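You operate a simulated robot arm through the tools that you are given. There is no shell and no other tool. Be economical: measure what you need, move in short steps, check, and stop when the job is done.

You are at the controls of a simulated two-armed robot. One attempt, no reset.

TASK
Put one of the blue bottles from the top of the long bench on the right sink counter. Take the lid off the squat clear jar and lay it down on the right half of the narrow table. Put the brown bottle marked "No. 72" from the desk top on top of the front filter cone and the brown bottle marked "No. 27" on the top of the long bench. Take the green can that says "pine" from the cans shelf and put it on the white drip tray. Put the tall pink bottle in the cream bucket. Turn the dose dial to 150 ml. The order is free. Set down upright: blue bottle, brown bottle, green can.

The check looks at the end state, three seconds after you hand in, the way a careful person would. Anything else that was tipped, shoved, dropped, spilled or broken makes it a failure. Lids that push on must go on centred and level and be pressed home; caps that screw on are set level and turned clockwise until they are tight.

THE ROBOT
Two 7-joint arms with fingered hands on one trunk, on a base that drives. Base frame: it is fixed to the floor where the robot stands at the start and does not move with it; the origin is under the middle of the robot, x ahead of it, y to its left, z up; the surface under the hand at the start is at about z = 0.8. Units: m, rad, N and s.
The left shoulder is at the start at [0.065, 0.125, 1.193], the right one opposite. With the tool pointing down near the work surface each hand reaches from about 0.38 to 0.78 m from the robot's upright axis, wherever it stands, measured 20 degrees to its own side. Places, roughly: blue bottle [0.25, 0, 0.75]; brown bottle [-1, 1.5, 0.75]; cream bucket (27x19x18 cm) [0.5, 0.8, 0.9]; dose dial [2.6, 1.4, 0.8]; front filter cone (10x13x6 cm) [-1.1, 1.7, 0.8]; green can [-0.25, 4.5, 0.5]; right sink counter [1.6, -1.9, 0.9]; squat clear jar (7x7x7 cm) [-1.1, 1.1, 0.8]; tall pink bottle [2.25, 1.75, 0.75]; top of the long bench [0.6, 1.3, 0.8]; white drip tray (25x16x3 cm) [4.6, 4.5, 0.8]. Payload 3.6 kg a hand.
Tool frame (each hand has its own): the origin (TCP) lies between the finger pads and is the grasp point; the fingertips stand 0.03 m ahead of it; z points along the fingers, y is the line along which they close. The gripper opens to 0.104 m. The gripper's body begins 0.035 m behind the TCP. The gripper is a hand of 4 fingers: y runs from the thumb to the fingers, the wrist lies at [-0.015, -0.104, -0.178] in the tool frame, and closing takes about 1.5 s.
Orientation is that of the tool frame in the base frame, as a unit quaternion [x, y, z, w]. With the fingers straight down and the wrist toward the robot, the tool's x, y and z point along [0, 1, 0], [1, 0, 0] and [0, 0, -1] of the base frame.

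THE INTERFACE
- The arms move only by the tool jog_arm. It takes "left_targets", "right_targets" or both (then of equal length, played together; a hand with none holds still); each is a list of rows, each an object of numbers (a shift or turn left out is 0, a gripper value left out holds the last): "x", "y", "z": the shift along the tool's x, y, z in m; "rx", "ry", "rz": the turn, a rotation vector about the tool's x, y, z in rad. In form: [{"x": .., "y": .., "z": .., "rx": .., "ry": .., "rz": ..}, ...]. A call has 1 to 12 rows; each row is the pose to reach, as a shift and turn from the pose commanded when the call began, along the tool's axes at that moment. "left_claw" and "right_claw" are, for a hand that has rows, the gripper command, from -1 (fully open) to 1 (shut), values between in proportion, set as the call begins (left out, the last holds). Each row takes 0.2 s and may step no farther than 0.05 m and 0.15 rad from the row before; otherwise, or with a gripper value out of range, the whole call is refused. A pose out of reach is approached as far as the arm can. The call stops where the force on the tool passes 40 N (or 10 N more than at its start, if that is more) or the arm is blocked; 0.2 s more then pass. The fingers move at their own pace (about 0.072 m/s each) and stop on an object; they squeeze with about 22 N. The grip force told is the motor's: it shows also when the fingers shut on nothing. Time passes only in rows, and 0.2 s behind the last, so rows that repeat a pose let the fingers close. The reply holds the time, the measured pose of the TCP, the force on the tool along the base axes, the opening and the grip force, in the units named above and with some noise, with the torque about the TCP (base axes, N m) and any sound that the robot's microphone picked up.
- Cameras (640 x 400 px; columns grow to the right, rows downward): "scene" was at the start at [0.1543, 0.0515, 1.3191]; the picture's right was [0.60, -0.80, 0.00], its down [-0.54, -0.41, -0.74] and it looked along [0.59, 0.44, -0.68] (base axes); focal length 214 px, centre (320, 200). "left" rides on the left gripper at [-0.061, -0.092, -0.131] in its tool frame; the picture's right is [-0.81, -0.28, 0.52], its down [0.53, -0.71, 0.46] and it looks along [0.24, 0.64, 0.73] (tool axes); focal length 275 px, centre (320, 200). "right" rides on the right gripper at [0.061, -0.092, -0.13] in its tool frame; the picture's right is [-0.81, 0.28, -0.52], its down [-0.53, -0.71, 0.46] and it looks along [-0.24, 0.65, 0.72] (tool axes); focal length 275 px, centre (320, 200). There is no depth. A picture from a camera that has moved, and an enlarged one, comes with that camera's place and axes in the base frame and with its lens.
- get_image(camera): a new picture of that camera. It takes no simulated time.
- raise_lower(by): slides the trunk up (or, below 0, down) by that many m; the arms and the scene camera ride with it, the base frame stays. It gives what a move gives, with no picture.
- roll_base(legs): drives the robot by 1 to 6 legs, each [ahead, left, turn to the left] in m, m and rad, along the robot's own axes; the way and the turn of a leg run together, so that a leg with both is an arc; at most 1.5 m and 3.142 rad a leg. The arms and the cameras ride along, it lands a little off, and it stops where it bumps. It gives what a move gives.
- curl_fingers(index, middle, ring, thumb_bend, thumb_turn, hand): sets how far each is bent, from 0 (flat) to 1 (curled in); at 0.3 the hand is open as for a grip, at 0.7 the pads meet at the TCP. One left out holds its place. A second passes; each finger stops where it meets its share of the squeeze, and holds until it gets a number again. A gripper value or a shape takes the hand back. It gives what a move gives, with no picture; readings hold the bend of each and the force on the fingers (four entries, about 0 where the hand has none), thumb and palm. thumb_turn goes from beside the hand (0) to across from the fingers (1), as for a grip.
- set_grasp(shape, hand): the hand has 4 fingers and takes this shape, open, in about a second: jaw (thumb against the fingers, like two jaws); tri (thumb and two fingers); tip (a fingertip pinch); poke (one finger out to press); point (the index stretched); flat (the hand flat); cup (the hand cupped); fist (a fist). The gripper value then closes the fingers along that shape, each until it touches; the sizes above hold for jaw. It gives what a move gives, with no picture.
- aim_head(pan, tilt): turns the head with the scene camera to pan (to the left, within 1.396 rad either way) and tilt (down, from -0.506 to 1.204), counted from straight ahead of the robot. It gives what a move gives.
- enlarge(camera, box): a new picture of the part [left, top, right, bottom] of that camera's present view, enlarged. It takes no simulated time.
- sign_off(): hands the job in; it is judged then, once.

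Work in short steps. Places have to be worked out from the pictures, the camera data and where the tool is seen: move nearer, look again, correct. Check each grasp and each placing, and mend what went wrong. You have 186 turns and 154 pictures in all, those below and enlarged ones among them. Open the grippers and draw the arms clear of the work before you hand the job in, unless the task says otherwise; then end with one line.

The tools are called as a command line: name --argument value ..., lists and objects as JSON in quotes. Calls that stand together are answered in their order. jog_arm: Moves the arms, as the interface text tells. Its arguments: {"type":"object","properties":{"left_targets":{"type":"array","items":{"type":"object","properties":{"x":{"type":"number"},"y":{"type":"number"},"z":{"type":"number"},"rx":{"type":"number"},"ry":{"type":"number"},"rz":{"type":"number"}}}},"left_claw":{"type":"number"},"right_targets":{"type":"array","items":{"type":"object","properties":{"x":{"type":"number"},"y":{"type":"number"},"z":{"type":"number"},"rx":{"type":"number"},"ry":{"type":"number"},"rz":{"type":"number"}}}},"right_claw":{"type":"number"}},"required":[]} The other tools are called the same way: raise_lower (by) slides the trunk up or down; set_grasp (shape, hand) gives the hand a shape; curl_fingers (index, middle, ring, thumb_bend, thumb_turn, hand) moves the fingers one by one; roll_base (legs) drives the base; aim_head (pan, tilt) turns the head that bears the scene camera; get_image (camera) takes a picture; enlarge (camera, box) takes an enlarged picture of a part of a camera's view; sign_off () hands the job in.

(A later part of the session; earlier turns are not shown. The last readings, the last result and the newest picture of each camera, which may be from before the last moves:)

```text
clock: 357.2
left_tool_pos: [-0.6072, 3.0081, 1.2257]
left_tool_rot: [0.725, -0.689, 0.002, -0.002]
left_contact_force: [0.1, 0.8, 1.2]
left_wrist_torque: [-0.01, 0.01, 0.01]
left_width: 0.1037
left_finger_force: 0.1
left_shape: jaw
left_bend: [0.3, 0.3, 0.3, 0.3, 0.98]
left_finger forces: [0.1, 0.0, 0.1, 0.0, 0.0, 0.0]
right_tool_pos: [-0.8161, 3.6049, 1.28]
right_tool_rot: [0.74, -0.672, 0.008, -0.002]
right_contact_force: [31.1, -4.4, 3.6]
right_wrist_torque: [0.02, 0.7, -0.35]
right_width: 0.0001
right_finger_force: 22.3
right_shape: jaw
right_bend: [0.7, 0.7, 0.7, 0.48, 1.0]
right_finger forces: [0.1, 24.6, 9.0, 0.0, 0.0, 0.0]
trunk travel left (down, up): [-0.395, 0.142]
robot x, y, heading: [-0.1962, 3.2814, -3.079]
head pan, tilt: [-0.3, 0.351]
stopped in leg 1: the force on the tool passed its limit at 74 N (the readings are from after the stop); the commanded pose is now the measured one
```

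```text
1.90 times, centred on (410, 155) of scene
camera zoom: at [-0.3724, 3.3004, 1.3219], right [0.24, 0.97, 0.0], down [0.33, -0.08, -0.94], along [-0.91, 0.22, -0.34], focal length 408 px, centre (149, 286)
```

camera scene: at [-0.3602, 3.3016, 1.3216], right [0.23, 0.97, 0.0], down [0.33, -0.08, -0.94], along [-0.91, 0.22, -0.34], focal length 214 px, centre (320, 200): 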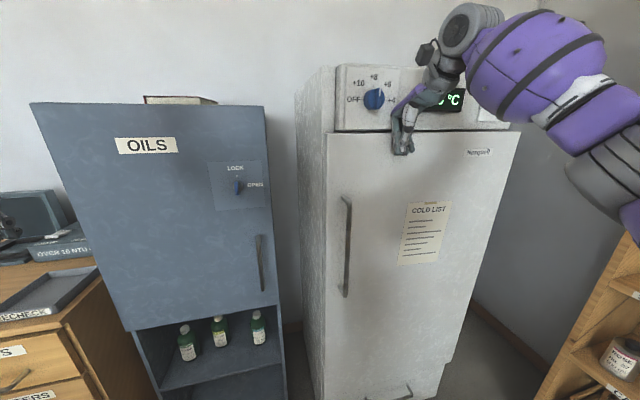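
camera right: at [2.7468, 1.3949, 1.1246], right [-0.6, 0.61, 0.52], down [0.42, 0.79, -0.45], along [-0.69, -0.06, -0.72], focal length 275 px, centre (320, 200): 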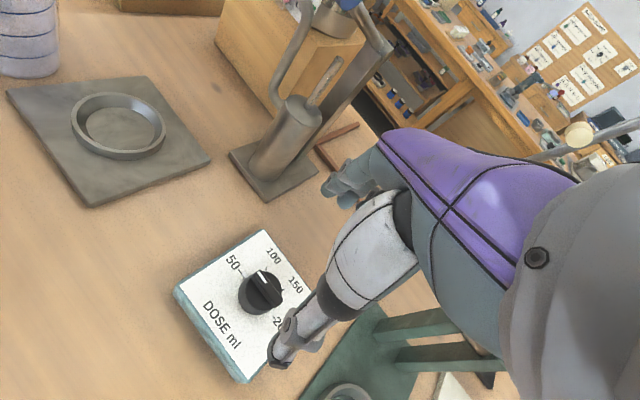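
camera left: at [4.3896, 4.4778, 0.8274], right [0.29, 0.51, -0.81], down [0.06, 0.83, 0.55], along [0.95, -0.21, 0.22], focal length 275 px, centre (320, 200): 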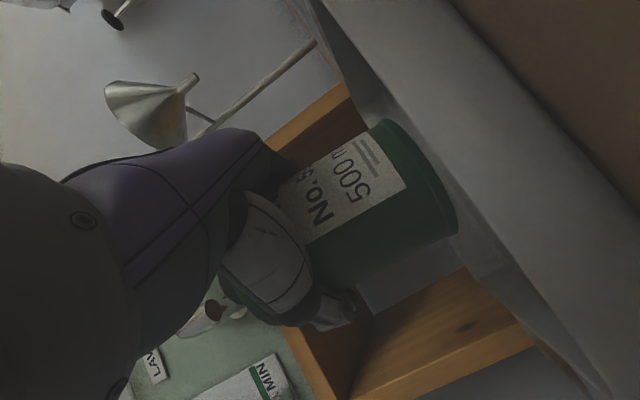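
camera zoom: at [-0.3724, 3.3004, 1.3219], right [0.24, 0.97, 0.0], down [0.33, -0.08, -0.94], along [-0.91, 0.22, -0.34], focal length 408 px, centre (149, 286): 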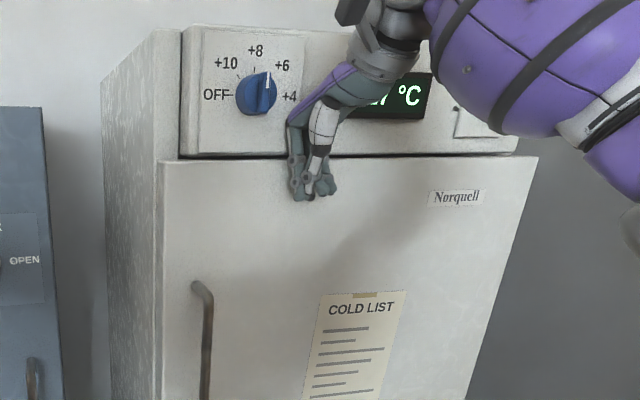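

jog_arm --right_targets '[{"y": -0.05}, {"y": -0.1}, {"y": -0.15}, {"y": -0.2}, {"x": 0.03, "y": -0.23}, {"x": 0.06, "y": -0.25}]'

enlarge --camera "scene" --box '[290, 50, 530, 230]'

```text
clock: 358.6
left_tool_pos: [-0.6112, 3.0074, 1.2237]
left_tool_rot: [0.726, -0.688, 0.003, -0.002]
left_contact_force: [0.2, -0.6, 0.8]
left_wrist_torque: [0.0, 0.0, -0.03]
left_width: 0.1038
left_finger_force: 0.0
left_shape: jaw
left_bend: [0.3, 0.3, 0.3, 0.3, 0.98]
left_finger forces: [0.1, 0.0, 0.0, 0.0, 0.0, 0.0]
right_tool_pos: [-0.5714, 3.5698, 1.2755]
right_tool_rot: [0.74, -0.672, 0.008, -0.003]
right_contact_force: [0.2, 0.7, 0.0]
right_wrist_torque: [-0.01, -0.01, 0.0]
right_width: 0.0
right_finger_force: 22.1
right_shape: jaw
right_bend: [0.7, 0.7, 0.7, 0.48, 1.0]
right_finger forces: [0.0, 0.0, 0.1, 0.0, 0.0, 0.0]
trunk travel left (down, up): [-0.395, 0.142]
robot x, y, heading: [-0.1912, 3.2865, -3.08]
head pan, tilt: [-0.3, 0.351]
```

```text
2.22 times, centred on (410, 140) of scene
camera zoom: at [-0.3786, 3.3007, 1.3211], right [0.23, 0.97, 0.0], down [0.33, -0.08, -0.94], along [-0.91, 0.22, -0.34], focal length 477 px, centre (120, 333)
```

zoom: 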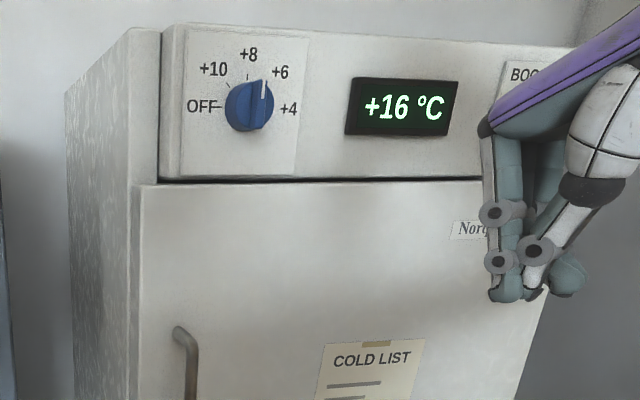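

The door is shut and the display is dropping (+16 °C). It originally read +8 °C, so I'll wait a few seconds and see where it settles.

jog_arm --right_targets '[{"x": 0.03}, {"x": 0.06}, {"x": 0.09}, {"x": 0.12}, {"x": 0.12}, {"x": 0.12}, {"x": 0.12}, {"x": 0.12}, {"x": 0.12}, {"x": 0.12}, {"x": 0.12}, {"x": 0.12}]' --right_claw -1

jog_arm --right_targets '[{"x": 0}, {"x": 0}, {"x": 0}, {"x": 0}, {"x": 0}, {"x": 0}, {"x": 0}, {"x": 0}, {"x": 0}, {"x": 0}, {"x": 0}, {"x": 0}]'

enlarge --camera "scene" --box '[310, 50, 530, 150]'

```text
clock: 361.2
left_tool_pos: [-0.612, 3.0084, 1.2246]
left_tool_rot: [0.726, -0.688, 0.003, -0.002]
left_contact_force: [0.3, 0.8, -0.5]
left_wrist_torque: [-0.04, -0.01, 0.01]
left_width: 0.1036
left_finger_force: 0.0
left_shape: jaw
left_bend: [0.3, 0.3, 0.3, 0.3, 0.98]
left_finger forces: [0.1, 0.1, 0.0, 0.0, 0.0, 0.0]
right_tool_pos: [-0.5577, 3.4506, 1.2752]
right_tool_rot: [0.74, -0.673, 0.007, -0.003]
right_contact_force: [0.6, 0.4, 0.0]
right_wrist_torque: [0.02, 0.0, -0.01]
right_width: 0.1039
right_finger_force: 0.1
right_shape: jaw
right_bend: [0.3, 0.3, 0.3, 0.3, 0.98]
right_finger forces: [0.0, 0.0, 0.0, 0.0, 0.1, 0.0]
trunk travel left (down, up): [-0.395, 0.142]
robot x, y, heading: [-0.1946, 3.2833, -3.08]
head pan, tilt: [-0.3, 0.351]
```

```text
clock: 363.8
left_tool_pos: [-0.6106, 3.0082, 1.2231]
left_tool_rot: [0.726, -0.688, 0.003, -0.003]
left_contact_force: [-0.1, 0.3, 0.2]
left_wrist_torque: [-0.05, 0.02, -0.02]
left_width: 0.104
left_finger_force: 0.1
left_shape: jaw
left_bend: [0.3, 0.3, 0.3, 0.3, 0.98]
left_finger forces: [0.0, 0.0, 0.0, 0.0, 0.1, 0.0]
right_tool_pos: [-0.5576, 3.4513, 1.2763]
right_tool_rot: [0.74, -0.672, 0.007, -0.003]
right_contact_force: [0.3, -0.6, 0.2]
right_wrist_torque: [-0.02, 0.03, -0.01]
right_width: 0.1036
right_finger_force: 0.0
right_shape: jaw
right_bend: [0.3, 0.3, 0.3, 0.3, 0.98]
right_finger forces: [0.1, 0.1, 0.1, 0.1, 0.1, 0.1]
trunk travel left (down, up): [-0.395, 0.142]
robot x, y, heading: [-0.1915, 3.2815, -3.073]
head pan, tilt: [-0.3, 0.351]
```

```text
2.91 times, centred on (420, 100) of scene
camera zoom: at [-0.379, 3.301, 1.3211], right [0.23, 0.97, 0.0], down [0.33, -0.08, -0.94], along [-0.91, 0.22, -0.34], focal length 624 px, centre (29, 491)
```

zoom: 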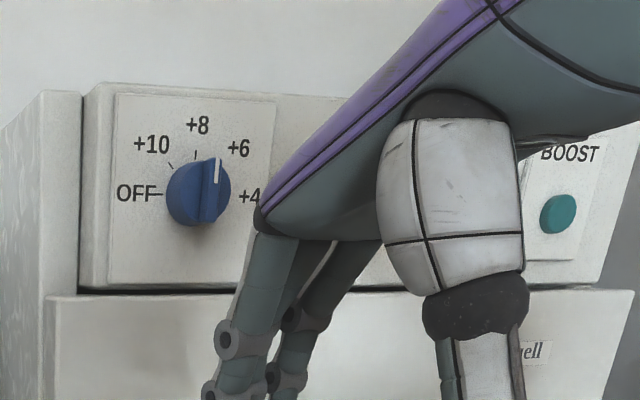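

The knob points essentially at +8, its original reading. I'll move on to the desk and check the display once more from there.

roll_base --legs '[[0, 0, -0.065], [0, 1.3, 0], [0.0, 0.45, 0]]'

aim_head --pan -1.1 --tilt 0.2

enlarge --camera "scene" --box '[200, 80, 440, 280]'

aim_head --pan 0.1 --tilt 0.55

get_image --camera "scene"

```text
clock: 379.8
left_tool_pos: [-0.6016, 1.2902, 1.2232]
left_tool_rot: [0.71, -0.704, 0.004, -0.003]
left_contact_force: [-0.8, 0.3, 0.9]
left_wrist_torque: [0.03, 0.03, 0.0]
left_width: 0.1036
left_finger_force: 0.1
left_shape: jaw
left_bend: [0.3, 0.3, 0.3, 0.3, 0.98]
left_finger forces: [0.1, 0.0, 0.1, 0.1, 0.0, 0.0]
right_tool_pos: [-0.5293, 1.7277, 1.2765]
right_tool_rot: [0.726, -0.688, 0.007, -0.002]
right_contact_force: [0.6, -0.5, 0.4]
right_wrist_torque: [0.03, 0.0, 0.0]
right_width: 0.1039
right_finger_force: 0.0
right_shape: jaw
right_bend: [0.3, 0.3, 0.3, 0.3, 0.98]
right_finger forces: [0.0, 0.0, 0.0, 0.0, 0.0, 0.0]
trunk travel left (down, up): [-0.395, 0.142]
robot x, y, heading: [-0.1728, 1.5468, -3.12]
head pan, tilt: [-0.3, 0.351]
```

```text
clock: 380.9
left_tool_pos: [-0.6026, 1.2892, 1.2252]
left_tool_rot: [0.71, -0.704, 0.004, -0.003]
left_contact_force: [-0.2, -0.4, -0.4]
left_wrist_torque: [0.02, 0.0, 0.0]
left_width: 0.1036
left_finger_force: 0.1
left_shape: jaw
left_bend: [0.3, 0.3, 0.3, 0.3, 0.98]
left_finger forces: [0.0, 0.0, 0.1, 0.1, 0.0, 0.0]
right_tool_pos: [-0.5297, 1.7275, 1.2748]
right_tool_rot: [0.726, -0.687, 0.007, -0.003]
right_contact_force: [-0.1, -0.2, -0.1]
right_wrist_torque: [0.01, 0.02, 0.02]
right_width: 0.1035
right_finger_force: 0.0
right_shape: jaw
right_bend: [0.3, 0.3, 0.3, 0.3, 0.98]
right_finger forces: [0.0, 0.0, 0.1, 0.0, 0.0, 0.0]
trunk travel left (down, up): [-0.395, 0.142]
robot x, y, heading: [-0.1722, 1.5473, -3.119]
head pan, tilt: [-1.1, 0.201]
```

```text
2.00 times, centred on (320, 180) of scene
camera zoom: at [-0.3119, 1.6278, 1.3351], right [0.88, 0.47, 0.0], down [0.09, -0.18, -0.98], along [-0.46, 0.86, -0.2], focal length 429 px, centre (320, 240)
```

zoom: 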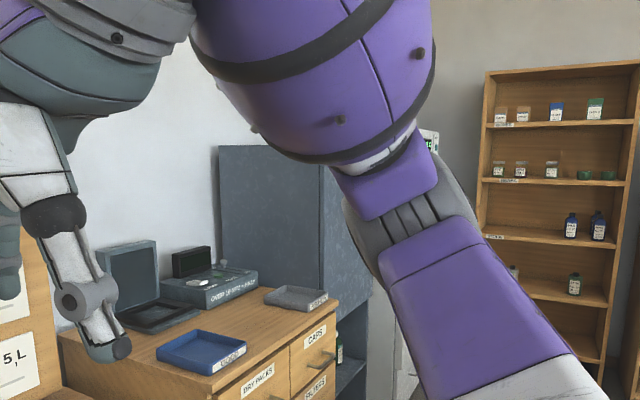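

```text
clock: 382.3
left_tool_pos: [-0.6015, 1.2887, 1.2239]
left_tool_rot: [0.71, -0.704, 0.004, -0.003]
left_contact_force: [-0.2, 0.3, -0.1]
left_wrist_torque: [-0.02, 0.02, 0.02]
left_width: 0.1034
left_finger_force: 0.1
left_shape: jaw
left_bend: [0.3, 0.3, 0.3, 0.3, 0.98]
left_finger forces: [0.0, 0.0, 0.0, 0.1, 0.1, 0.0]
right_tool_pos: [-0.529, 1.727, 1.275]
right_tool_rot: [0.726, -0.688, 0.007, -0.002]
right_contact_force: [-0.9, 0.3, -0.2]
right_wrist_torque: [0.0, -0.04, -0.01]
right_width: 0.1038
right_finger_force: 0.0
right_shape: jaw
right_bend: [0.3, 0.3, 0.3, 0.3, 0.98]
right_finger forces: [0.0, 0.0, 0.1, 0.1, 0.2, 0.1]
trunk travel left (down, up): [-0.395, 0.142]
robot x, y, heading: [-0.1762, 1.5477, -3.121]
head pan, tilt: [0.099, 0.55]
```

```text
44 pictures are left
camera scene: at [-0.3569, 1.5351, 1.3028], right [-0.12, 0.99, 0.0], down [0.52, 0.06, -0.85], along [-0.85, -0.1, -0.52], focal length 214 px, centre (320, 200)
```

scene: 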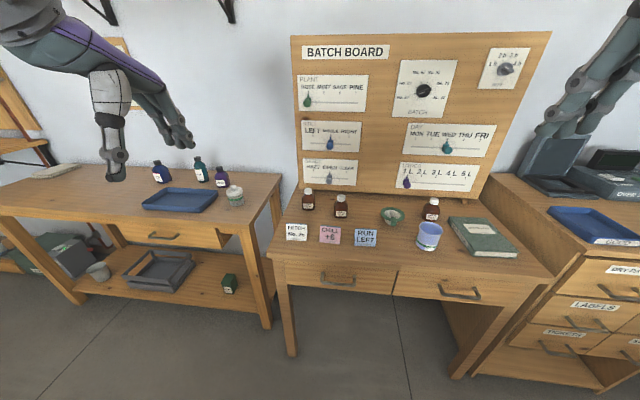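

The desk and narrow table are in view. I'll enlarge each.

enlarge --camera "scene" --box '[280, 170, 470, 270]'

enlarge --camera "scene" --box '[120, 140, 290, 240]'

```text
3.37 times, centred on (375, 220) of scene
camera zoom: at [-0.3569, 1.5351, 1.3028], right [-0.12, 0.99, 0.0], down [0.52, 0.06, -0.85], along [-0.85, -0.1, -0.52], focal length 722 px, centre (135, 133)
```

zoom: 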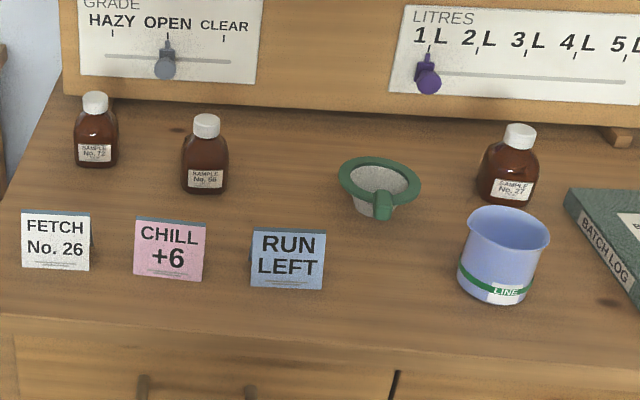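

```text
3.76 times, centred on (205, 190) of scene
camera zoom: at [-0.3569, 1.5351, 1.3028], right [-0.12, 0.99, 0.0], down [0.52, 0.06, -0.85], along [-0.85, -0.1, -0.52], focal length 807 px, centre (753, 238)
```

zoom: 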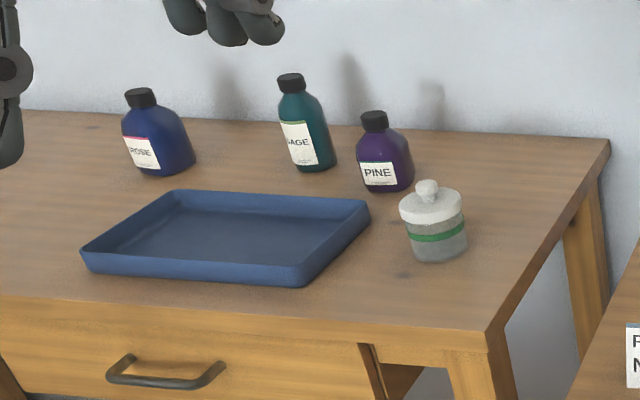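

Targets: No. 72 is the left bottle (about -1.15, 1.39), No. 27 the right one (about -1.14, 1.90), and the filter cone is at about (-1.095, 1.743). I'll drive closer.

roll_base --legs '[[0.3, -0.1, -0.02]]'

aim_head --pan 0.0 --tilt 0.85

get_image --camera "scene"

get_image --camera "right"

get_image --camera "left"

```text
clock: 384.4
left_tool_pos: [-0.909, 1.3906, 1.2234]
left_tool_rot: [-0.703, 0.711, -0.003, 0.002]
left_contact_force: [-0.1, 0.3, 0.1]
left_wrist_torque: [-0.02, -0.02, -0.03]
left_width: 0.104
left_finger_force: 0.1
left_shape: jaw
left_bend: [0.3, 0.3, 0.3, 0.3, 0.98]
left_finger forces: [0.0, 0.0, 0.1, 0.0, 0.1, 0.0]
right_tool_pos: [-0.8289, 1.8276, 1.2749]
right_tool_rot: [0.72, -0.694, 0.008, -0.002]
right_contact_force: [-0.8, 0.2, -0.8]
right_wrist_torque: [0.01, 0.0, 0.01]
right_width: 0.1038
right_finger_force: 0.0
right_shape: jaw
right_bend: [0.3, 0.3, 0.3, 0.3, 0.98]
right_finger forces: [0.0, 0.1, 0.1, 0.0, 0.0, 0.0]
trunk travel left (down, up): [-0.395, 0.142]
robot x, y, heading: [-0.4738, 1.6439, -3.138]
head pan, tilt: [0.099, 0.55]
```

```text
clock: 385.2
left_tool_pos: [-0.9088, 1.3896, 1.2232]
left_tool_rot: [-0.704, 0.71, -0.003, 0.003]
left_contact_force: [0.3, -0.1, -0.4]
left_wrist_torque: [0.01, 0.02, -0.01]
left_width: 0.1036
left_finger_force: 0.1
left_shape: jaw
left_bend: [0.3, 0.3, 0.3, 0.3, 0.98]
left_finger forces: [0.0, 0.1, 0.0, 0.0, 0.0, 0.0]
right_tool_pos: [-0.8285, 1.8287, 1.2765]
right_tool_rot: [0.72, -0.694, 0.008, -0.004]
right_contact_force: [0.3, -0.6, 0.4]
right_wrist_torque: [0.03, 0.03, 0.0]
right_width: 0.1039
right_finger_force: 0.0
right_shape: jaw
right_bend: [0.3, 0.3, 0.3, 0.3, 0.98]
right_finger forces: [0.1, 0.1, 0.0, 0.0, 0.0, 0.0]
trunk travel left (down, up): [-0.395, 0.142]
robot x, y, heading: [-0.4703, 1.6399, -3.141]
head pan, tilt: [0.0, 0.85]
```

```text
41 pictures are left
camera scene: at [-0.6484, 1.641, 1.2775], right [0.0, 1.0, 0.0], down [0.75, 0.0, -0.66], along [-0.66, 0.0, -0.75], focal length 214 px, centre (320, 200)
```

scene: 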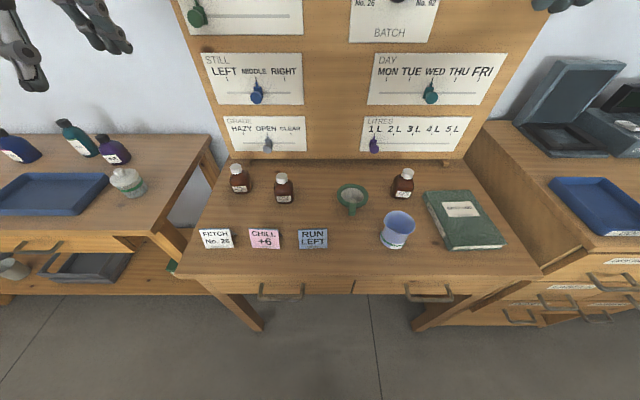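

```text
40 pictures are left
camera right: at [-0.7359, 1.771, 1.4088], right [-0.31, 0.8, 0.51], down [0.7, 0.56, -0.45], along [-0.64, 0.22, -0.74], focal length 275 px, centre (320, 200)
```

right: 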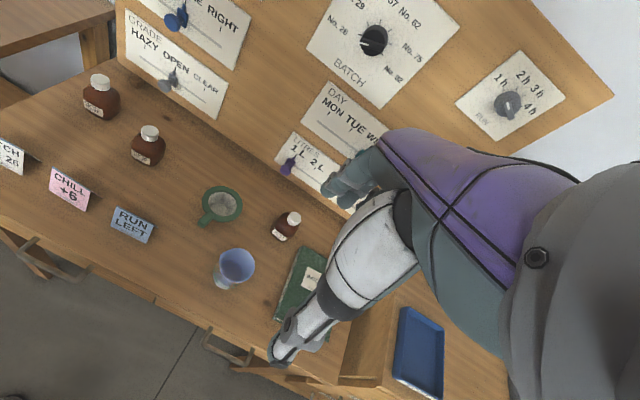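

```text
39 pictures are left
camera left: at [-0.8184, 1.4508, 1.3553], right [0.29, 0.81, -0.52], down [0.71, -0.54, -0.45], along [-0.64, -0.24, -0.73], focal length 275 px, centre (320, 200)
```

left: 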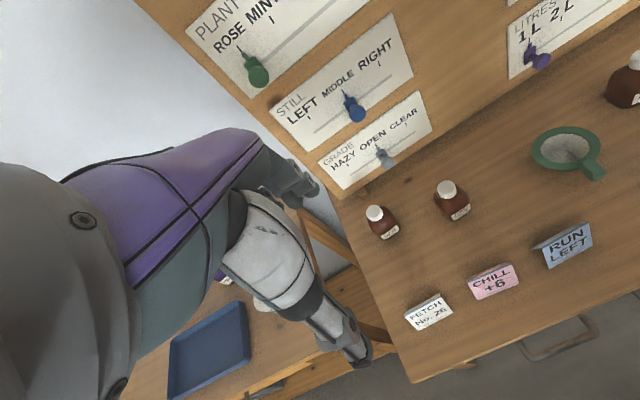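

Triangulated: No. 72's cap is at (-1.131, 1.397, 0.870), No. 27's cap at (-1.102, 1.880, 0.878), and the cone rim's centre at about (-1.053, 1.732, 0.835). I'll bring both hands above their bottles together.

jog_arm --right_targets '[{"x": -0.01, "y": 0.045}, {"x": -0.02, "y": 0.09}, {"x": -0.03, "y": 0.135}, {"x": -0.04, "y": 0.18}, {"x": -0.05, "y": 0.226}, {"x": -0.061, "y": 0.271, "rx": -0.017, "ry": -0.006}, {"x": -0.061, "y": 0.271, "z": 0.045, "rx": -0.017, "ry": -0.006}, {"x": -0.061, "y": 0.271, "z": 0.09, "rx": -0.017, "ry": -0.006}, {"x": -0.061, "y": 0.271, "z": 0.135, "rx": -0.017, "ry": -0.006}, {"x": -0.061, "y": 0.271, "z": 0.18, "rx": -0.017, "ry": -0.006}, {"x": -0.061, "y": 0.271, "z": 0.225, "rx": -0.017, "ry": -0.006}, {"x": -0.061, "y": 0.271, "z": 0.27, "rx": -0.017, "ry": -0.006}]' --left_targets '[{"x": -0.001, "y": 0.037}, {"x": -0.002, "y": 0.074}, {"x": -0.003, "y": 0.111}, {"x": -0.004, "y": 0.148}, {"x": -0.005, "y": 0.185}, {"x": -0.0055, "y": 0.222}, {"x": -0.0055, "y": 0.222, "z": 0.037}, {"x": -0.0055, "y": 0.222, "z": 0.074}, {"x": -0.0055, "y": 0.222, "z": 0.111}, {"x": -0.0055, "y": 0.222, "z": 0.148}, {"x": -0.0055, "y": 0.223, "z": 0.185}, {"x": -0.0055, "y": 0.224, "z": 0.22}]'

get_image --camera "right"

get_image --camera "left"

get_image --camera "scene"

```text
clock: 387.9
left_tool_pos: [-1.1324, 1.3981, 1.0016]
left_tool_rot: [-0.704, 0.71, -0.004, 0.002]
left_contact_force: [-0.2, -0.6, 0.3]
left_wrist_torque: [0.03, -0.02, 0.02]
left_width: 0.1039
left_finger_force: 0.0
left_shape: jaw
left_bend: [0.3, 0.3, 0.3, 0.3, 0.98]
left_finger forces: [0.0, 0.1, 0.0, 0.0, 0.0, 0.0]
right_tool_pos: [-1.0969, 1.8801, 1.0001]
right_tool_rot: [0.72, -0.694, 0.0, 0.002]
right_contact_force: [0.2, 0.9, -0.4]
right_wrist_torque: [-0.02, 0.0, 0.02]
right_width: 0.1039
right_finger_force: 0.0
right_shape: jaw
right_bend: [0.3, 0.3, 0.3, 0.3, 0.98]
right_finger forces: [0.1, 0.0, 0.1, 0.1, 0.0, 0.1]
trunk travel left (down, up): [-0.395, 0.142]
robot x, y, heading: [-0.4744, 1.6398, -3.138]
head pan, tilt: [0.0, 0.85]
```

```text
38 pictures are left
camera right: at [-1.0011, 1.821, 1.1311], right [-0.3, 0.8, 0.52], down [0.69, 0.56, -0.46], along [-0.66, 0.22, -0.72], focal length 275 px, centre (320, 200)
```

right: 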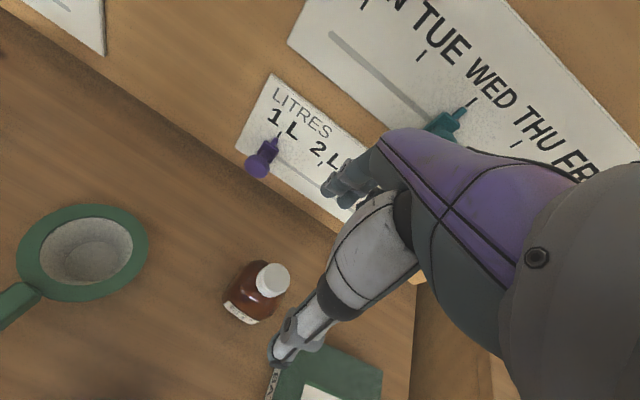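

```text
37 pictures are left
camera left: at [-1.0415, 1.4589, 1.1337], right [0.29, 0.81, -0.52], down [0.71, -0.54, -0.45], along [-0.64, -0.24, -0.73], focal length 275 px, centre (320, 200)
```

left: 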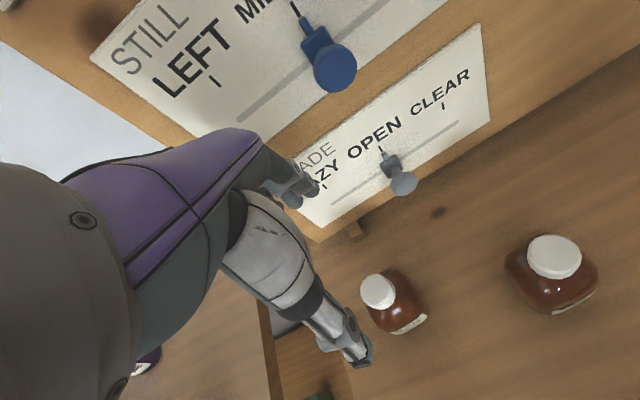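

```text
36 pictures are left
camera scene: at [-0.6493, 1.6413, 1.2773], right [0.0, 1.0, 0.0], down [0.75, 0.0, -0.66], along [-0.66, 0.0, -0.75], focal length 214 px, centre (320, 200)
```

scene: 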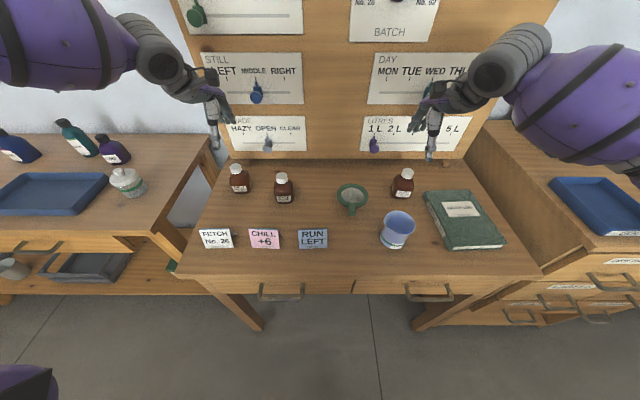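

Both are aligned within a few millimetres. I'll descend and grip both caps.

jog_arm --right_targets '[{"x": -0.002, "y": 0.008, "z": 0.045}, {"x": -0.002, "y": 0.008, "z": 0.09}, {"x": -0.002, "y": 0.008, "z": 0.12}, {"x": -0.002, "y": 0.008, "z": 0.137}]' --left_targets '[{"x": 0.002, "z": 0.045}, {"x": 0.002, "z": 0.09}, {"x": 0.002, "z": 0.12}, {"x": 0.002, "z": 0.143}]'

jog_arm --right_targets '[{"z": 0}, {"z": 0}, {"z": 0}, {"z": 0}, {"z": 0}, {"z": 0}, {"z": 0}, {"z": 0}]' --left_targets '[{"z": 0}, {"z": 0}, {"z": 0}, {"z": 0}, {"z": 0}, {"z": 0}, {"z": 0}, {"z": 0}]' --right_claw 1 --left_claw 1

get_image --camera "scene"

```text
clock: 388.9
left_tool_pos: [-1.1287, 1.3968, 0.8585]
left_tool_rot: [-0.704, 0.71, -0.003, 0.003]
left_contact_force: [-0.1, 0.3, -0.2]
left_wrist_torque: [-0.01, 0.01, -0.02]
left_width: 0.104
left_finger_force: 0.1
left_shape: jaw
left_bend: [0.3, 0.3, 0.3, 0.3, 0.98]
left_finger forces: [0.0, 0.0, 0.0, 0.0, 0.0, 0.0]
right_tool_pos: [-1.1026, 1.8791, 0.8636]
right_tool_rot: [0.72, -0.694, -0.001, 0.002]
right_contact_force: [0.4, 0.1, -0.3]
right_wrist_torque: [0.02, 0.02, -0.05]
right_width: 0.104
right_finger_force: 0.0
right_shape: jaw
right_bend: [0.3, 0.3, 0.3, 0.3, 0.98]
right_finger forces: [0.1, 0.0, 0.0, 0.0, 0.0, 0.1]
trunk travel left (down, up): [-0.395, 0.142]
robot x, y, heading: [-0.4723, 1.6389, -3.14]
head pan, tilt: [0.0, 0.85]
```

```text
clock: 390.6
left_tool_pos: [-1.1282, 1.3967, 0.8603]
left_tool_rot: [-0.704, 0.711, -0.003, 0.003]
left_contact_force: [0.4, 0.2, 2.2]
left_wrist_torque: [-0.01, -0.07, -0.03]
left_width: 0.0454
left_finger_force: 21.8
left_shape: jaw
left_bend: [0.74, 0.47, 0.5, 0.72, 1.0]
left_finger forces: [10.7, 5.8, 2.1, 0.0, 18.2, 0.1]
right_tool_pos: [-1.1033, 1.8781, 0.8656]
right_tool_rot: [0.72, -0.694, -0.001, 0.003]
right_contact_force: [0.6, -1.8, 7.2]
right_wrist_torque: [-0.06, 0.22, 0.08]
right_width: 0.0358
right_finger_force: 21.9
right_shape: jaw
right_bend: [0.74, 0.41, 0.43, 0.75, 1.0]
right_finger forces: [10.4, 4.9, 3.0, 0.0, 15.1, 0.1]
trunk travel left (down, up): [-0.395, 0.142]
robot x, y, heading: [-0.4752, 1.6419, -3.142]
head pan, tilt: [0.0, 0.85]
```

```text
35 pictures are left
camera scene: at [-0.6477, 1.6407, 1.2776], right [0.0, 1.0, 0.0], down [0.75, 0.0, -0.66], along [-0.66, 0.0, -0.75], focal length 214 px, centre (320, 200)
```

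scene: 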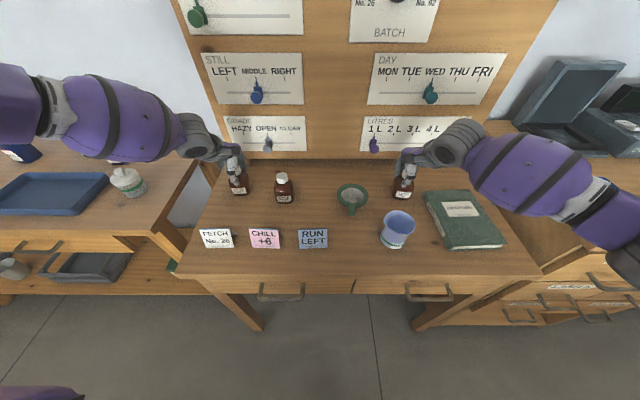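

Both are gripped. I'll lift both by 0.18 m.

jog_arm --right_targets '[{"z": -0.02}, {"z": -0.05}, {"z": -0.09}, {"z": -0.13}, {"z": -0.16}, {"z": -0.18}]' --left_targets '[{"z": -0.02}, {"z": -0.05}, {"z": -0.09}, {"z": -0.13}, {"z": -0.16}, {"z": -0.18}]'

get_image --camera "scene"

```text
clock: 392.1
left_tool_pos: [-1.1329, 1.3982, 1.0405]
left_tool_rot: [-0.704, 0.71, -0.004, 0.002]
left_contact_force: [1.0, -0.9, -1.4]
left_wrist_torque: [0.02, -0.02, -0.01]
left_width: 0.0405
left_finger_force: 21.8
left_shape: jaw
left_bend: [0.74, 0.48, 0.52, 0.74, 1.0]
left_finger forces: [8.5, 3.9, 0.6, 0.0, 13.5, 0.0]
right_tool_pos: [-1.1031, 1.8803, 1.0439]
right_tool_rot: [0.72, -0.694, 0.0, 0.001]
right_contact_force: [0.2, -0.5, 0.3]
right_wrist_torque: [-0.01, -0.05, 0.01]
right_width: 0.0259
right_finger_force: 21.5
right_shape: jaw
right_bend: [0.76, 0.47, 0.46, 0.82, 1.0]
right_finger forces: [0.0, 0.1, 0.0, 0.0, 0.0, 0.1]
trunk travel left (down, up): [-0.395, 0.142]
robot x, y, heading: [-0.4755, 1.6392, -3.137]
head pan, tilt: [0.0, 0.85]
```

```text
34 pictures are left
camera scene: at [-0.6484, 1.6411, 1.2774], right [0.0, 1.0, 0.0], down [0.75, 0.0, -0.66], along [-0.66, 0.0, -0.75], focal length 214 px, centre (320, 200)
```

scene: 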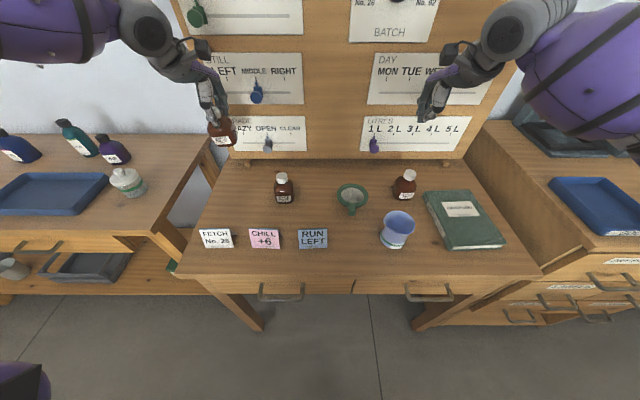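

Left holds No. 72; No. 27 slipped out of the right hand and still stands. I'll raise and retract the right hand, then shift the base so that No. 72 comes over the filter cone.

jog_arm --right_targets '[{"z": -0.05}, {"z": -0.1}, {"z": -0.15, "y": -0.02}, {"z": -0.2, "y": -0.06}, {"z": -0.22, "y": -0.1}, {"z": -0.22, "y": -0.14}, {"z": -0.22, "y": -0.18}, {"z": -0.22, "y": -0.22}]' --right_claw -1

roll_base --legs '[[-0.08, -0.335, 0]]'

aim_head --pan 0.3 --tilt 0.85

get_image --camera "scene"

get_image --camera "left"

```text
refused: row 3 steps farther than a row can; nothing moved
```

```text
clock: 395.6
left_tool_pos: [-1.0508, 1.7349, 1.0403]
left_tool_rot: [-0.704, 0.711, -0.004, 0.002]
left_contact_force: [0.0, -0.3, -1.9]
left_wrist_torque: [0.03, -0.01, -0.02]
left_width: 0.0405
left_finger_force: 21.8
left_shape: jaw
left_bend: [0.74, 0.48, 0.52, 0.74, 1.0]
left_finger forces: [8.5, 3.8, 0.7, 0.1, 13.4, 0.1]
right_tool_pos: [-1.0219, 2.215, 1.0443]
right_tool_rot: [0.72, -0.694, -0.001, 0.001]
right_contact_force: [1.3, -0.3, 0.8]
right_wrist_torque: [0.02, 0.02, 0.02]
right_width: 0.0261
right_finger_force: 21.8
right_shape: jaw
right_bend: [0.76, 0.47, 0.46, 0.82, 1.0]
right_finger forces: [0.0, 0.1, 0.0, 0.0, 0.1, 0.0]
trunk travel left (down, up): [-0.395, 0.142]
robot x, y, heading: [-0.396, 1.973, -3.14]
head pan, tilt: [0.0, 0.85]
```

```text
clock: 396.4
left_tool_pos: [-1.0504, 1.7339, 1.0394]
left_tool_rot: [-0.703, 0.711, -0.003, 0.002]
left_contact_force: [0.1, -0.2, -1.8]
left_wrist_torque: [0.02, -0.01, 0.02]
left_width: 0.0403
left_finger_force: 21.9
left_shape: jaw
left_bend: [0.74, 0.48, 0.52, 0.74, 1.0]
left_finger forces: [8.6, 3.9, 0.6, 0.0, 13.4, 0.1]
right_tool_pos: [-1.0218, 2.2144, 1.0425]
right_tool_rot: [0.719, -0.695, 0.0, 0.001]
right_contact_force: [-0.3, -0.5, -0.4]
right_wrist_torque: [0.01, -0.02, 0.01]
right_width: 0.0259
right_finger_force: 22.2
right_shape: jaw
right_bend: [0.76, 0.47, 0.46, 0.82, 1.0]
right_finger forces: [0.0, 0.1, 0.1, 0.0, 0.0, 0.1]
trunk travel left (down, up): [-0.395, 0.142]
robot x, y, heading: [-0.3926, 1.9762, -3.141]
head pan, tilt: [0.3, 0.85]
```

```text
33 pictures are left
camera scene: at [-0.5634, 1.9525, 1.2774], right [-0.3, 0.95, 0.0], down [0.72, 0.22, -0.66], along [-0.63, -0.2, -0.75], focal length 214 px, centre (320, 200)
```

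scene: 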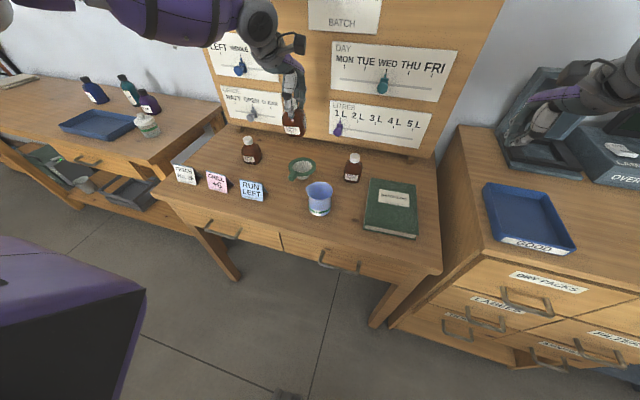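

```text
32 pictures are left
camera left: at [-0.9608, 1.7936, 1.1708], right [0.29, 0.81, -0.52], down [0.71, -0.54, -0.45], along [-0.64, -0.24, -0.73], focal length 275 px, centre (320, 200)
```

left: 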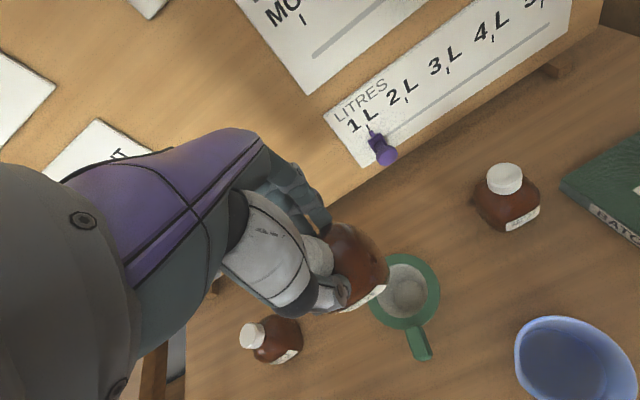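

The cone's centre is at about (-1.055, 1.737), nearly under the bottle. I'll fine-shift and lower to just above it, then check.

jog_arm --left_targets '[{"x": -0.003, "y": 0.004, "z": 0.03}, {"x": -0.003, "y": 0.004, "z": 0.06}, {"x": -0.003, "y": 0.004, "z": 0.085}]'

enlarge --camera "scene" --box '[230, 80, 390, 220]'

get_image --camera "left"

```text
clock: 397.2
left_tool_pos: [-1.0536, 1.7371, 0.9535]
left_tool_rot: [-0.703, 0.711, -0.003, 0.004]
left_contact_force: [0.0, 0.0, -2.1]
left_wrist_torque: [0.03, -0.01, 0.01]
left_width: 0.0405
left_finger_force: 22.0
left_shape: jaw
left_bend: [0.74, 0.48, 0.52, 0.74, 1.0]
left_finger forces: [8.5, 4.0, 0.6, 0.1, 13.7, 0.0]
right_tool_pos: [-1.0218, 2.2138, 1.0448]
right_tool_rot: [0.719, -0.695, 0.001, 0.0]
right_contact_force: [0.2, -0.3, 0.1]
right_wrist_torque: [0.04, 0.01, 0.04]
right_width: 0.0261
right_finger_force: 21.8
right_shape: jaw
right_bend: [0.76, 0.47, 0.46, 0.82, 1.0]
right_finger forces: [0.1, 0.1, 0.0, 0.0, 0.0, 0.1]
trunk travel left (down, up): [-0.395, 0.142]
robot x, y, heading: [-0.3903, 1.975, -3.142]
head pan, tilt: [0.3, 0.85]
```

```text
2.86 times, centred on (310, 150) of scene
camera zoom: at [-0.5638, 1.9524, 1.2773], right [-0.3, 0.95, 0.0], down [0.72, 0.22, -0.66], along [-0.63, -0.2, -0.75], focal length 613 px, centre (349, 343)
```

zoom: 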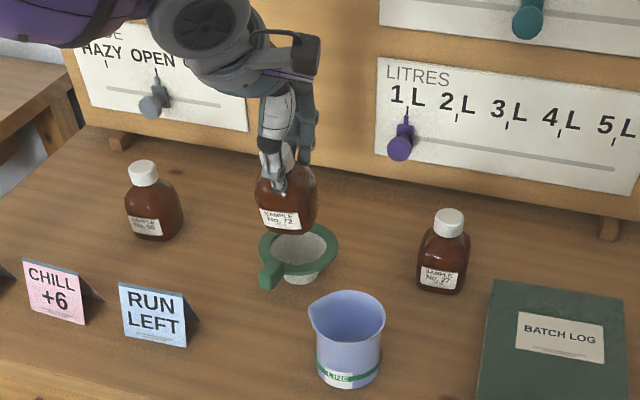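

```text
30 pictures are left
camera left: at [-0.963, 1.7965, 1.0844], right [0.29, 0.81, -0.52], down [0.71, -0.54, -0.45], along [-0.64, -0.24, -0.73], focal length 275 px, centre (320, 200)
```

left: 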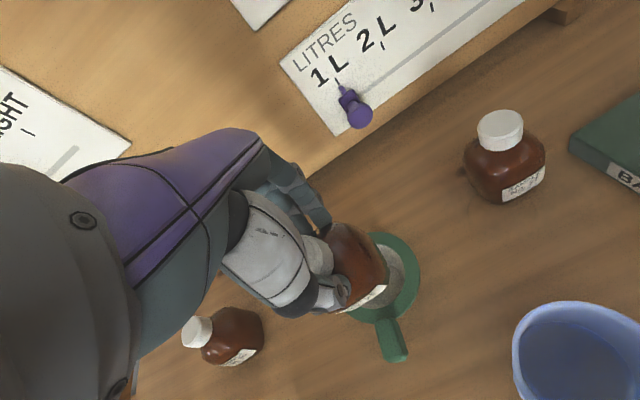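

The bottle's axis is about 5 mm short in y. I'll shift and lower gently till it seats.

jog_arm --left_targets '[{"x": -0.005, "z": 0.01}, {"x": -0.005, "z": 0.018}, {"x": -0.005, "z": 0.024}, {"x": -0.005, "z": 0.03}]'

enlarge --camera "scene" --box '[260, 100, 360, 200]'

```text
clock: 398.2
left_tool_pos: [-1.0533, 1.7407, 0.9243]
left_tool_rot: [-0.703, 0.711, -0.003, 0.003]
left_contact_force: [-0.6, 0.3, -2.4]
left_wrist_torque: [0.03, -0.01, 0.0]
left_width: 0.0406
left_finger_force: 21.2
left_shape: jaw
left_bend: [0.74, 0.48, 0.52, 0.74, 1.0]
left_finger forces: [8.3, 3.9, 0.6, 0.1, 13.6, 0.0]
right_tool_pos: [-1.023, 2.2141, 1.0431]
right_tool_rot: [0.719, -0.695, -0.001, 0.001]
right_contact_force: [0.5, 0.7, 0.1]
right_wrist_torque: [0.02, -0.01, 0.01]
right_width: 0.0258
right_finger_force: 22.4
right_shape: jaw
right_bend: [0.76, 0.47, 0.46, 0.82, 1.0]
right_finger forces: [0.0, 0.0, 0.1, 0.0, 0.0, 0.1]
trunk travel left (down, up): [-0.395, 0.142]
robot x, y, heading: [-0.3911, 1.977, -3.141]
head pan, tilt: [0.3, 0.85]
```

```text
4.00 times, centred on (310, 150) of scene
camera zoom: at [-0.5634, 1.9524, 1.2774], right [-0.3, 0.95, 0.0], down [0.72, 0.22, -0.66], along [-0.63, -0.2, -0.75], focal length 858 px, centre (360, 400)
```

zoom: 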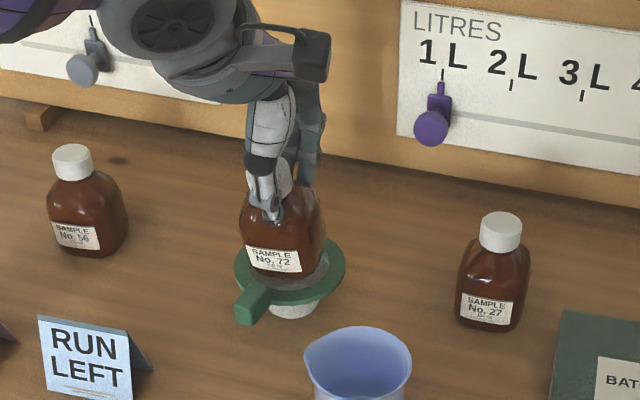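

It's still about 6 mm short in y. I'll shift and continue down slowly.

jog_arm --left_targets '[{"x": -0.006, "y": 0.001}, {"x": -0.006, "y": 0.001, "z": 0.005}, {"x": -0.006, "y": 0.001, "z": 0.01}, {"x": -0.006, "y": 0.001, "z": 0.014}, {"x": -0.006, "y": 0.001, "z": 0.018}]'

enlarge --camera "scene" --box '[260, 100, 360, 200]'

```text
clock: 399.4
left_tool_pos: [-1.056, 1.7493, 0.9079]
left_tool_rot: [-0.704, 0.71, -0.001, 0.001]
left_contact_force: [1.0, 2.4, 10.9]
left_wrist_torque: [0.04, -0.36, 0.01]
left_width: 0.042
left_finger_force: 22.9
left_shape: jaw
left_bend: [0.74, 0.48, 0.52, 0.75, 1.0]
left_finger forces: [9.2, 4.1, 0.8, 0.0, 24.1, 0.0]
right_tool_pos: [-1.0221, 2.2146, 1.0441]
right_tool_rot: [0.719, -0.695, 0.0, 0.001]
right_contact_force: [0.6, 0.1, 0.7]
right_wrist_torque: [-0.01, 0.0, -0.01]
right_width: 0.0259
right_finger_force: 21.9
right_shape: jaw
right_bend: [0.76, 0.47, 0.46, 0.82, 1.0]
right_finger forces: [0.0, 0.0, 0.2, 0.0, 0.0, 0.0]
trunk travel left (down, up): [-0.395, 0.142]
robot x, y, heading: [-0.3913, 1.9726, -3.136]
head pan, tilt: [0.3, 0.85]
```

```text
4.00 times, centred on (310, 150) of scene
camera zoom: at [-0.5617, 1.9531, 1.2778], right [-0.3, 0.95, 0.0], down [0.72, 0.22, -0.66], along [-0.63, -0.2, -0.75], focal length 858 px, centre (360, 400)
```

zoom: 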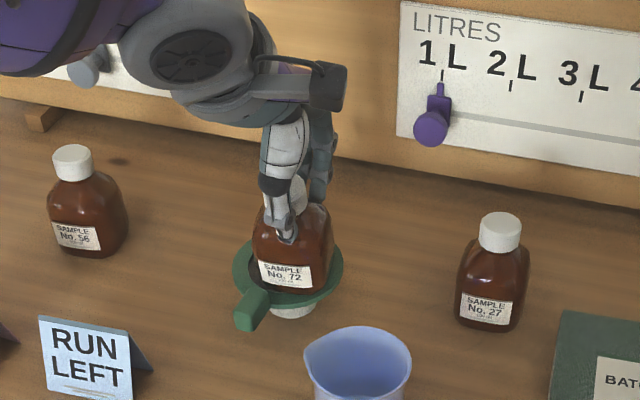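

There is contact with the cone. I'll centre by 3 mm and settle slightly deeper before releasing.

jog_arm --left_targets '[{"x": 0.002, "z": 0.0}, {"x": 0.004, "z": 0.002}, {"x": 0.004, "z": 0.005}]'

get_image --camera "left"

```text
clock: 400.2
left_tool_pos: [-1.0569, 1.7456, 0.907]
left_tool_rot: [-0.703, 0.711, 0.0, -0.001]
left_contact_force: [0.4, 2.1, 35.1]
left_wrist_torque: [-0.03, -0.19, 0.03]
left_width: 0.0412
left_finger_force: 22.0
left_shape: jaw
left_bend: [0.74, 0.48, 0.52, 0.77, 1.0]
left_finger forces: [11.9, 7.8, 1.2, 0.0, 30.3, 0.0]
right_tool_pos: [-1.0192, 2.2162, 1.0449]
right_tool_rot: [0.719, -0.695, -0.001, 0.003]
right_contact_force: [-0.4, 1.0, -0.4]
right_wrist_torque: [0.05, 0.01, 0.0]
right_width: 0.0258
right_finger_force: 21.9
right_shape: jaw
right_bend: [0.76, 0.47, 0.46, 0.82, 1.0]
right_finger forces: [0.0, 0.0, 0.0, 0.1, 0.1, 0.1]
trunk travel left (down, up): [-0.395, 0.142]
robot x, y, heading: [-0.3927, 1.9762, -3.138]
head pan, tilt: [0.3, 0.85]
```

```text
27 pictures are left
camera left: at [-0.9637, 1.8059, 1.0381], right [0.28, 0.81, -0.52], down [0.71, -0.54, -0.46], along [-0.65, -0.24, -0.72], focal length 275 px, centre (320, 200)
```

left: 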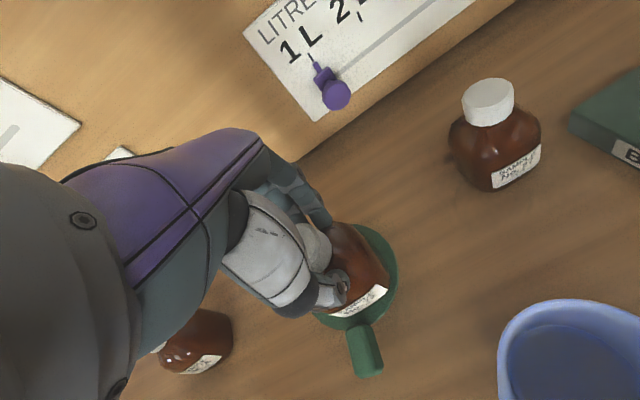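

It's seated, with balanced torque. I'll relieve the load, open, then rise.

jog_arm --left_targets '[{"z": -0.003}, {"z": -0.006}]'

jog_arm --left_targets '[{"z": 0}, {"z": 0}, {"z": 0}, {"z": 0}, {"z": 0}, {"z": 0}]' --left_claw -0.8

enlarge --camera "scene" --box '[260, 100, 360, 200]'

```text
clock: 400.8
left_tool_pos: [-1.0547, 1.7449, 0.9076]
left_tool_rot: [-0.703, 0.711, -0.003, 0.002]
left_contact_force: [-2.5, 3.5, 18.8]
left_wrist_torque: [0.09, 0.28, -0.03]
left_width: 0.0412
left_finger_force: 21.9
left_shape: jaw
left_bend: [0.75, 0.48, 0.52, 0.77, 1.0]
left_finger forces: [13.1, 7.4, 0.1, 0.0, 16.6, 0.0]
right_tool_pos: [-1.0212, 2.2163, 1.0438]
right_tool_rot: [0.72, -0.694, 0.0, 0.002]
right_contact_force: [0.3, 0.3, 0.0]
right_wrist_torque: [0.0, 0.02, 0.01]
right_width: 0.0257
right_finger_force: 21.7
right_shape: jaw
right_bend: [0.76, 0.47, 0.46, 0.82, 1.0]
right_finger forces: [0.1, 0.0, 0.0, 0.0, 0.1, 0.1]
trunk travel left (down, up): [-0.395, 0.142]
robot x, y, heading: [-0.3955, 1.9742, -3.14]
head pan, tilt: [0.3, 0.85]
```

```text
clock: 402.2
left_tool_pos: [-1.0549, 1.7437, 0.9077]
left_tool_rot: [-0.703, 0.711, -0.003, 0.003]
left_contact_force: [0.8, -0.7, 0.7]
left_wrist_torque: [0.03, 0.02, 0.0]
left_width: 0.0931
left_finger_force: 0.0
left_shape: jaw
left_bend: [0.29, 0.32, 0.3, 0.35, 0.98]
left_finger forces: [0.0, 0.1, 0.0, 0.0, 0.1, 0.1]
right_tool_pos: [-1.0222, 2.2139, 1.0435]
right_tool_rot: [0.72, -0.694, -0.001, 0.001]
right_contact_force: [0.5, -0.2, -0.8]
right_wrist_torque: [0.0, 0.03, -0.03]
right_width: 0.026
right_finger_force: 22.1
right_shape: jaw
right_bend: [0.76, 0.47, 0.46, 0.82, 1.0]
right_finger forces: [0.0, 0.0, 0.0, 0.0, 0.0, 0.0]
trunk travel left (down, up): [-0.395, 0.142]
robot x, y, heading: [-0.3957, 1.9766, -3.142]
head pan, tilt: [0.3, 0.85]
```

```text
4.00 times, centred on (310, 150) of scene
camera zoom: at [-0.5632, 1.9525, 1.2774], right [-0.3, 0.95, 0.0], down [0.72, 0.22, -0.66], along [-0.63, -0.2, -0.75], focal length 858 px, centre (360, 400)
```

zoom: 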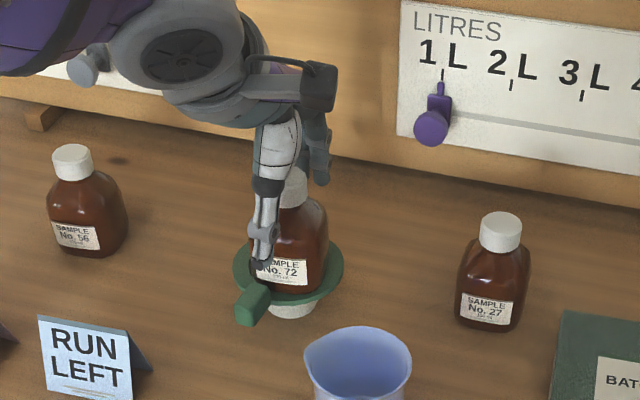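

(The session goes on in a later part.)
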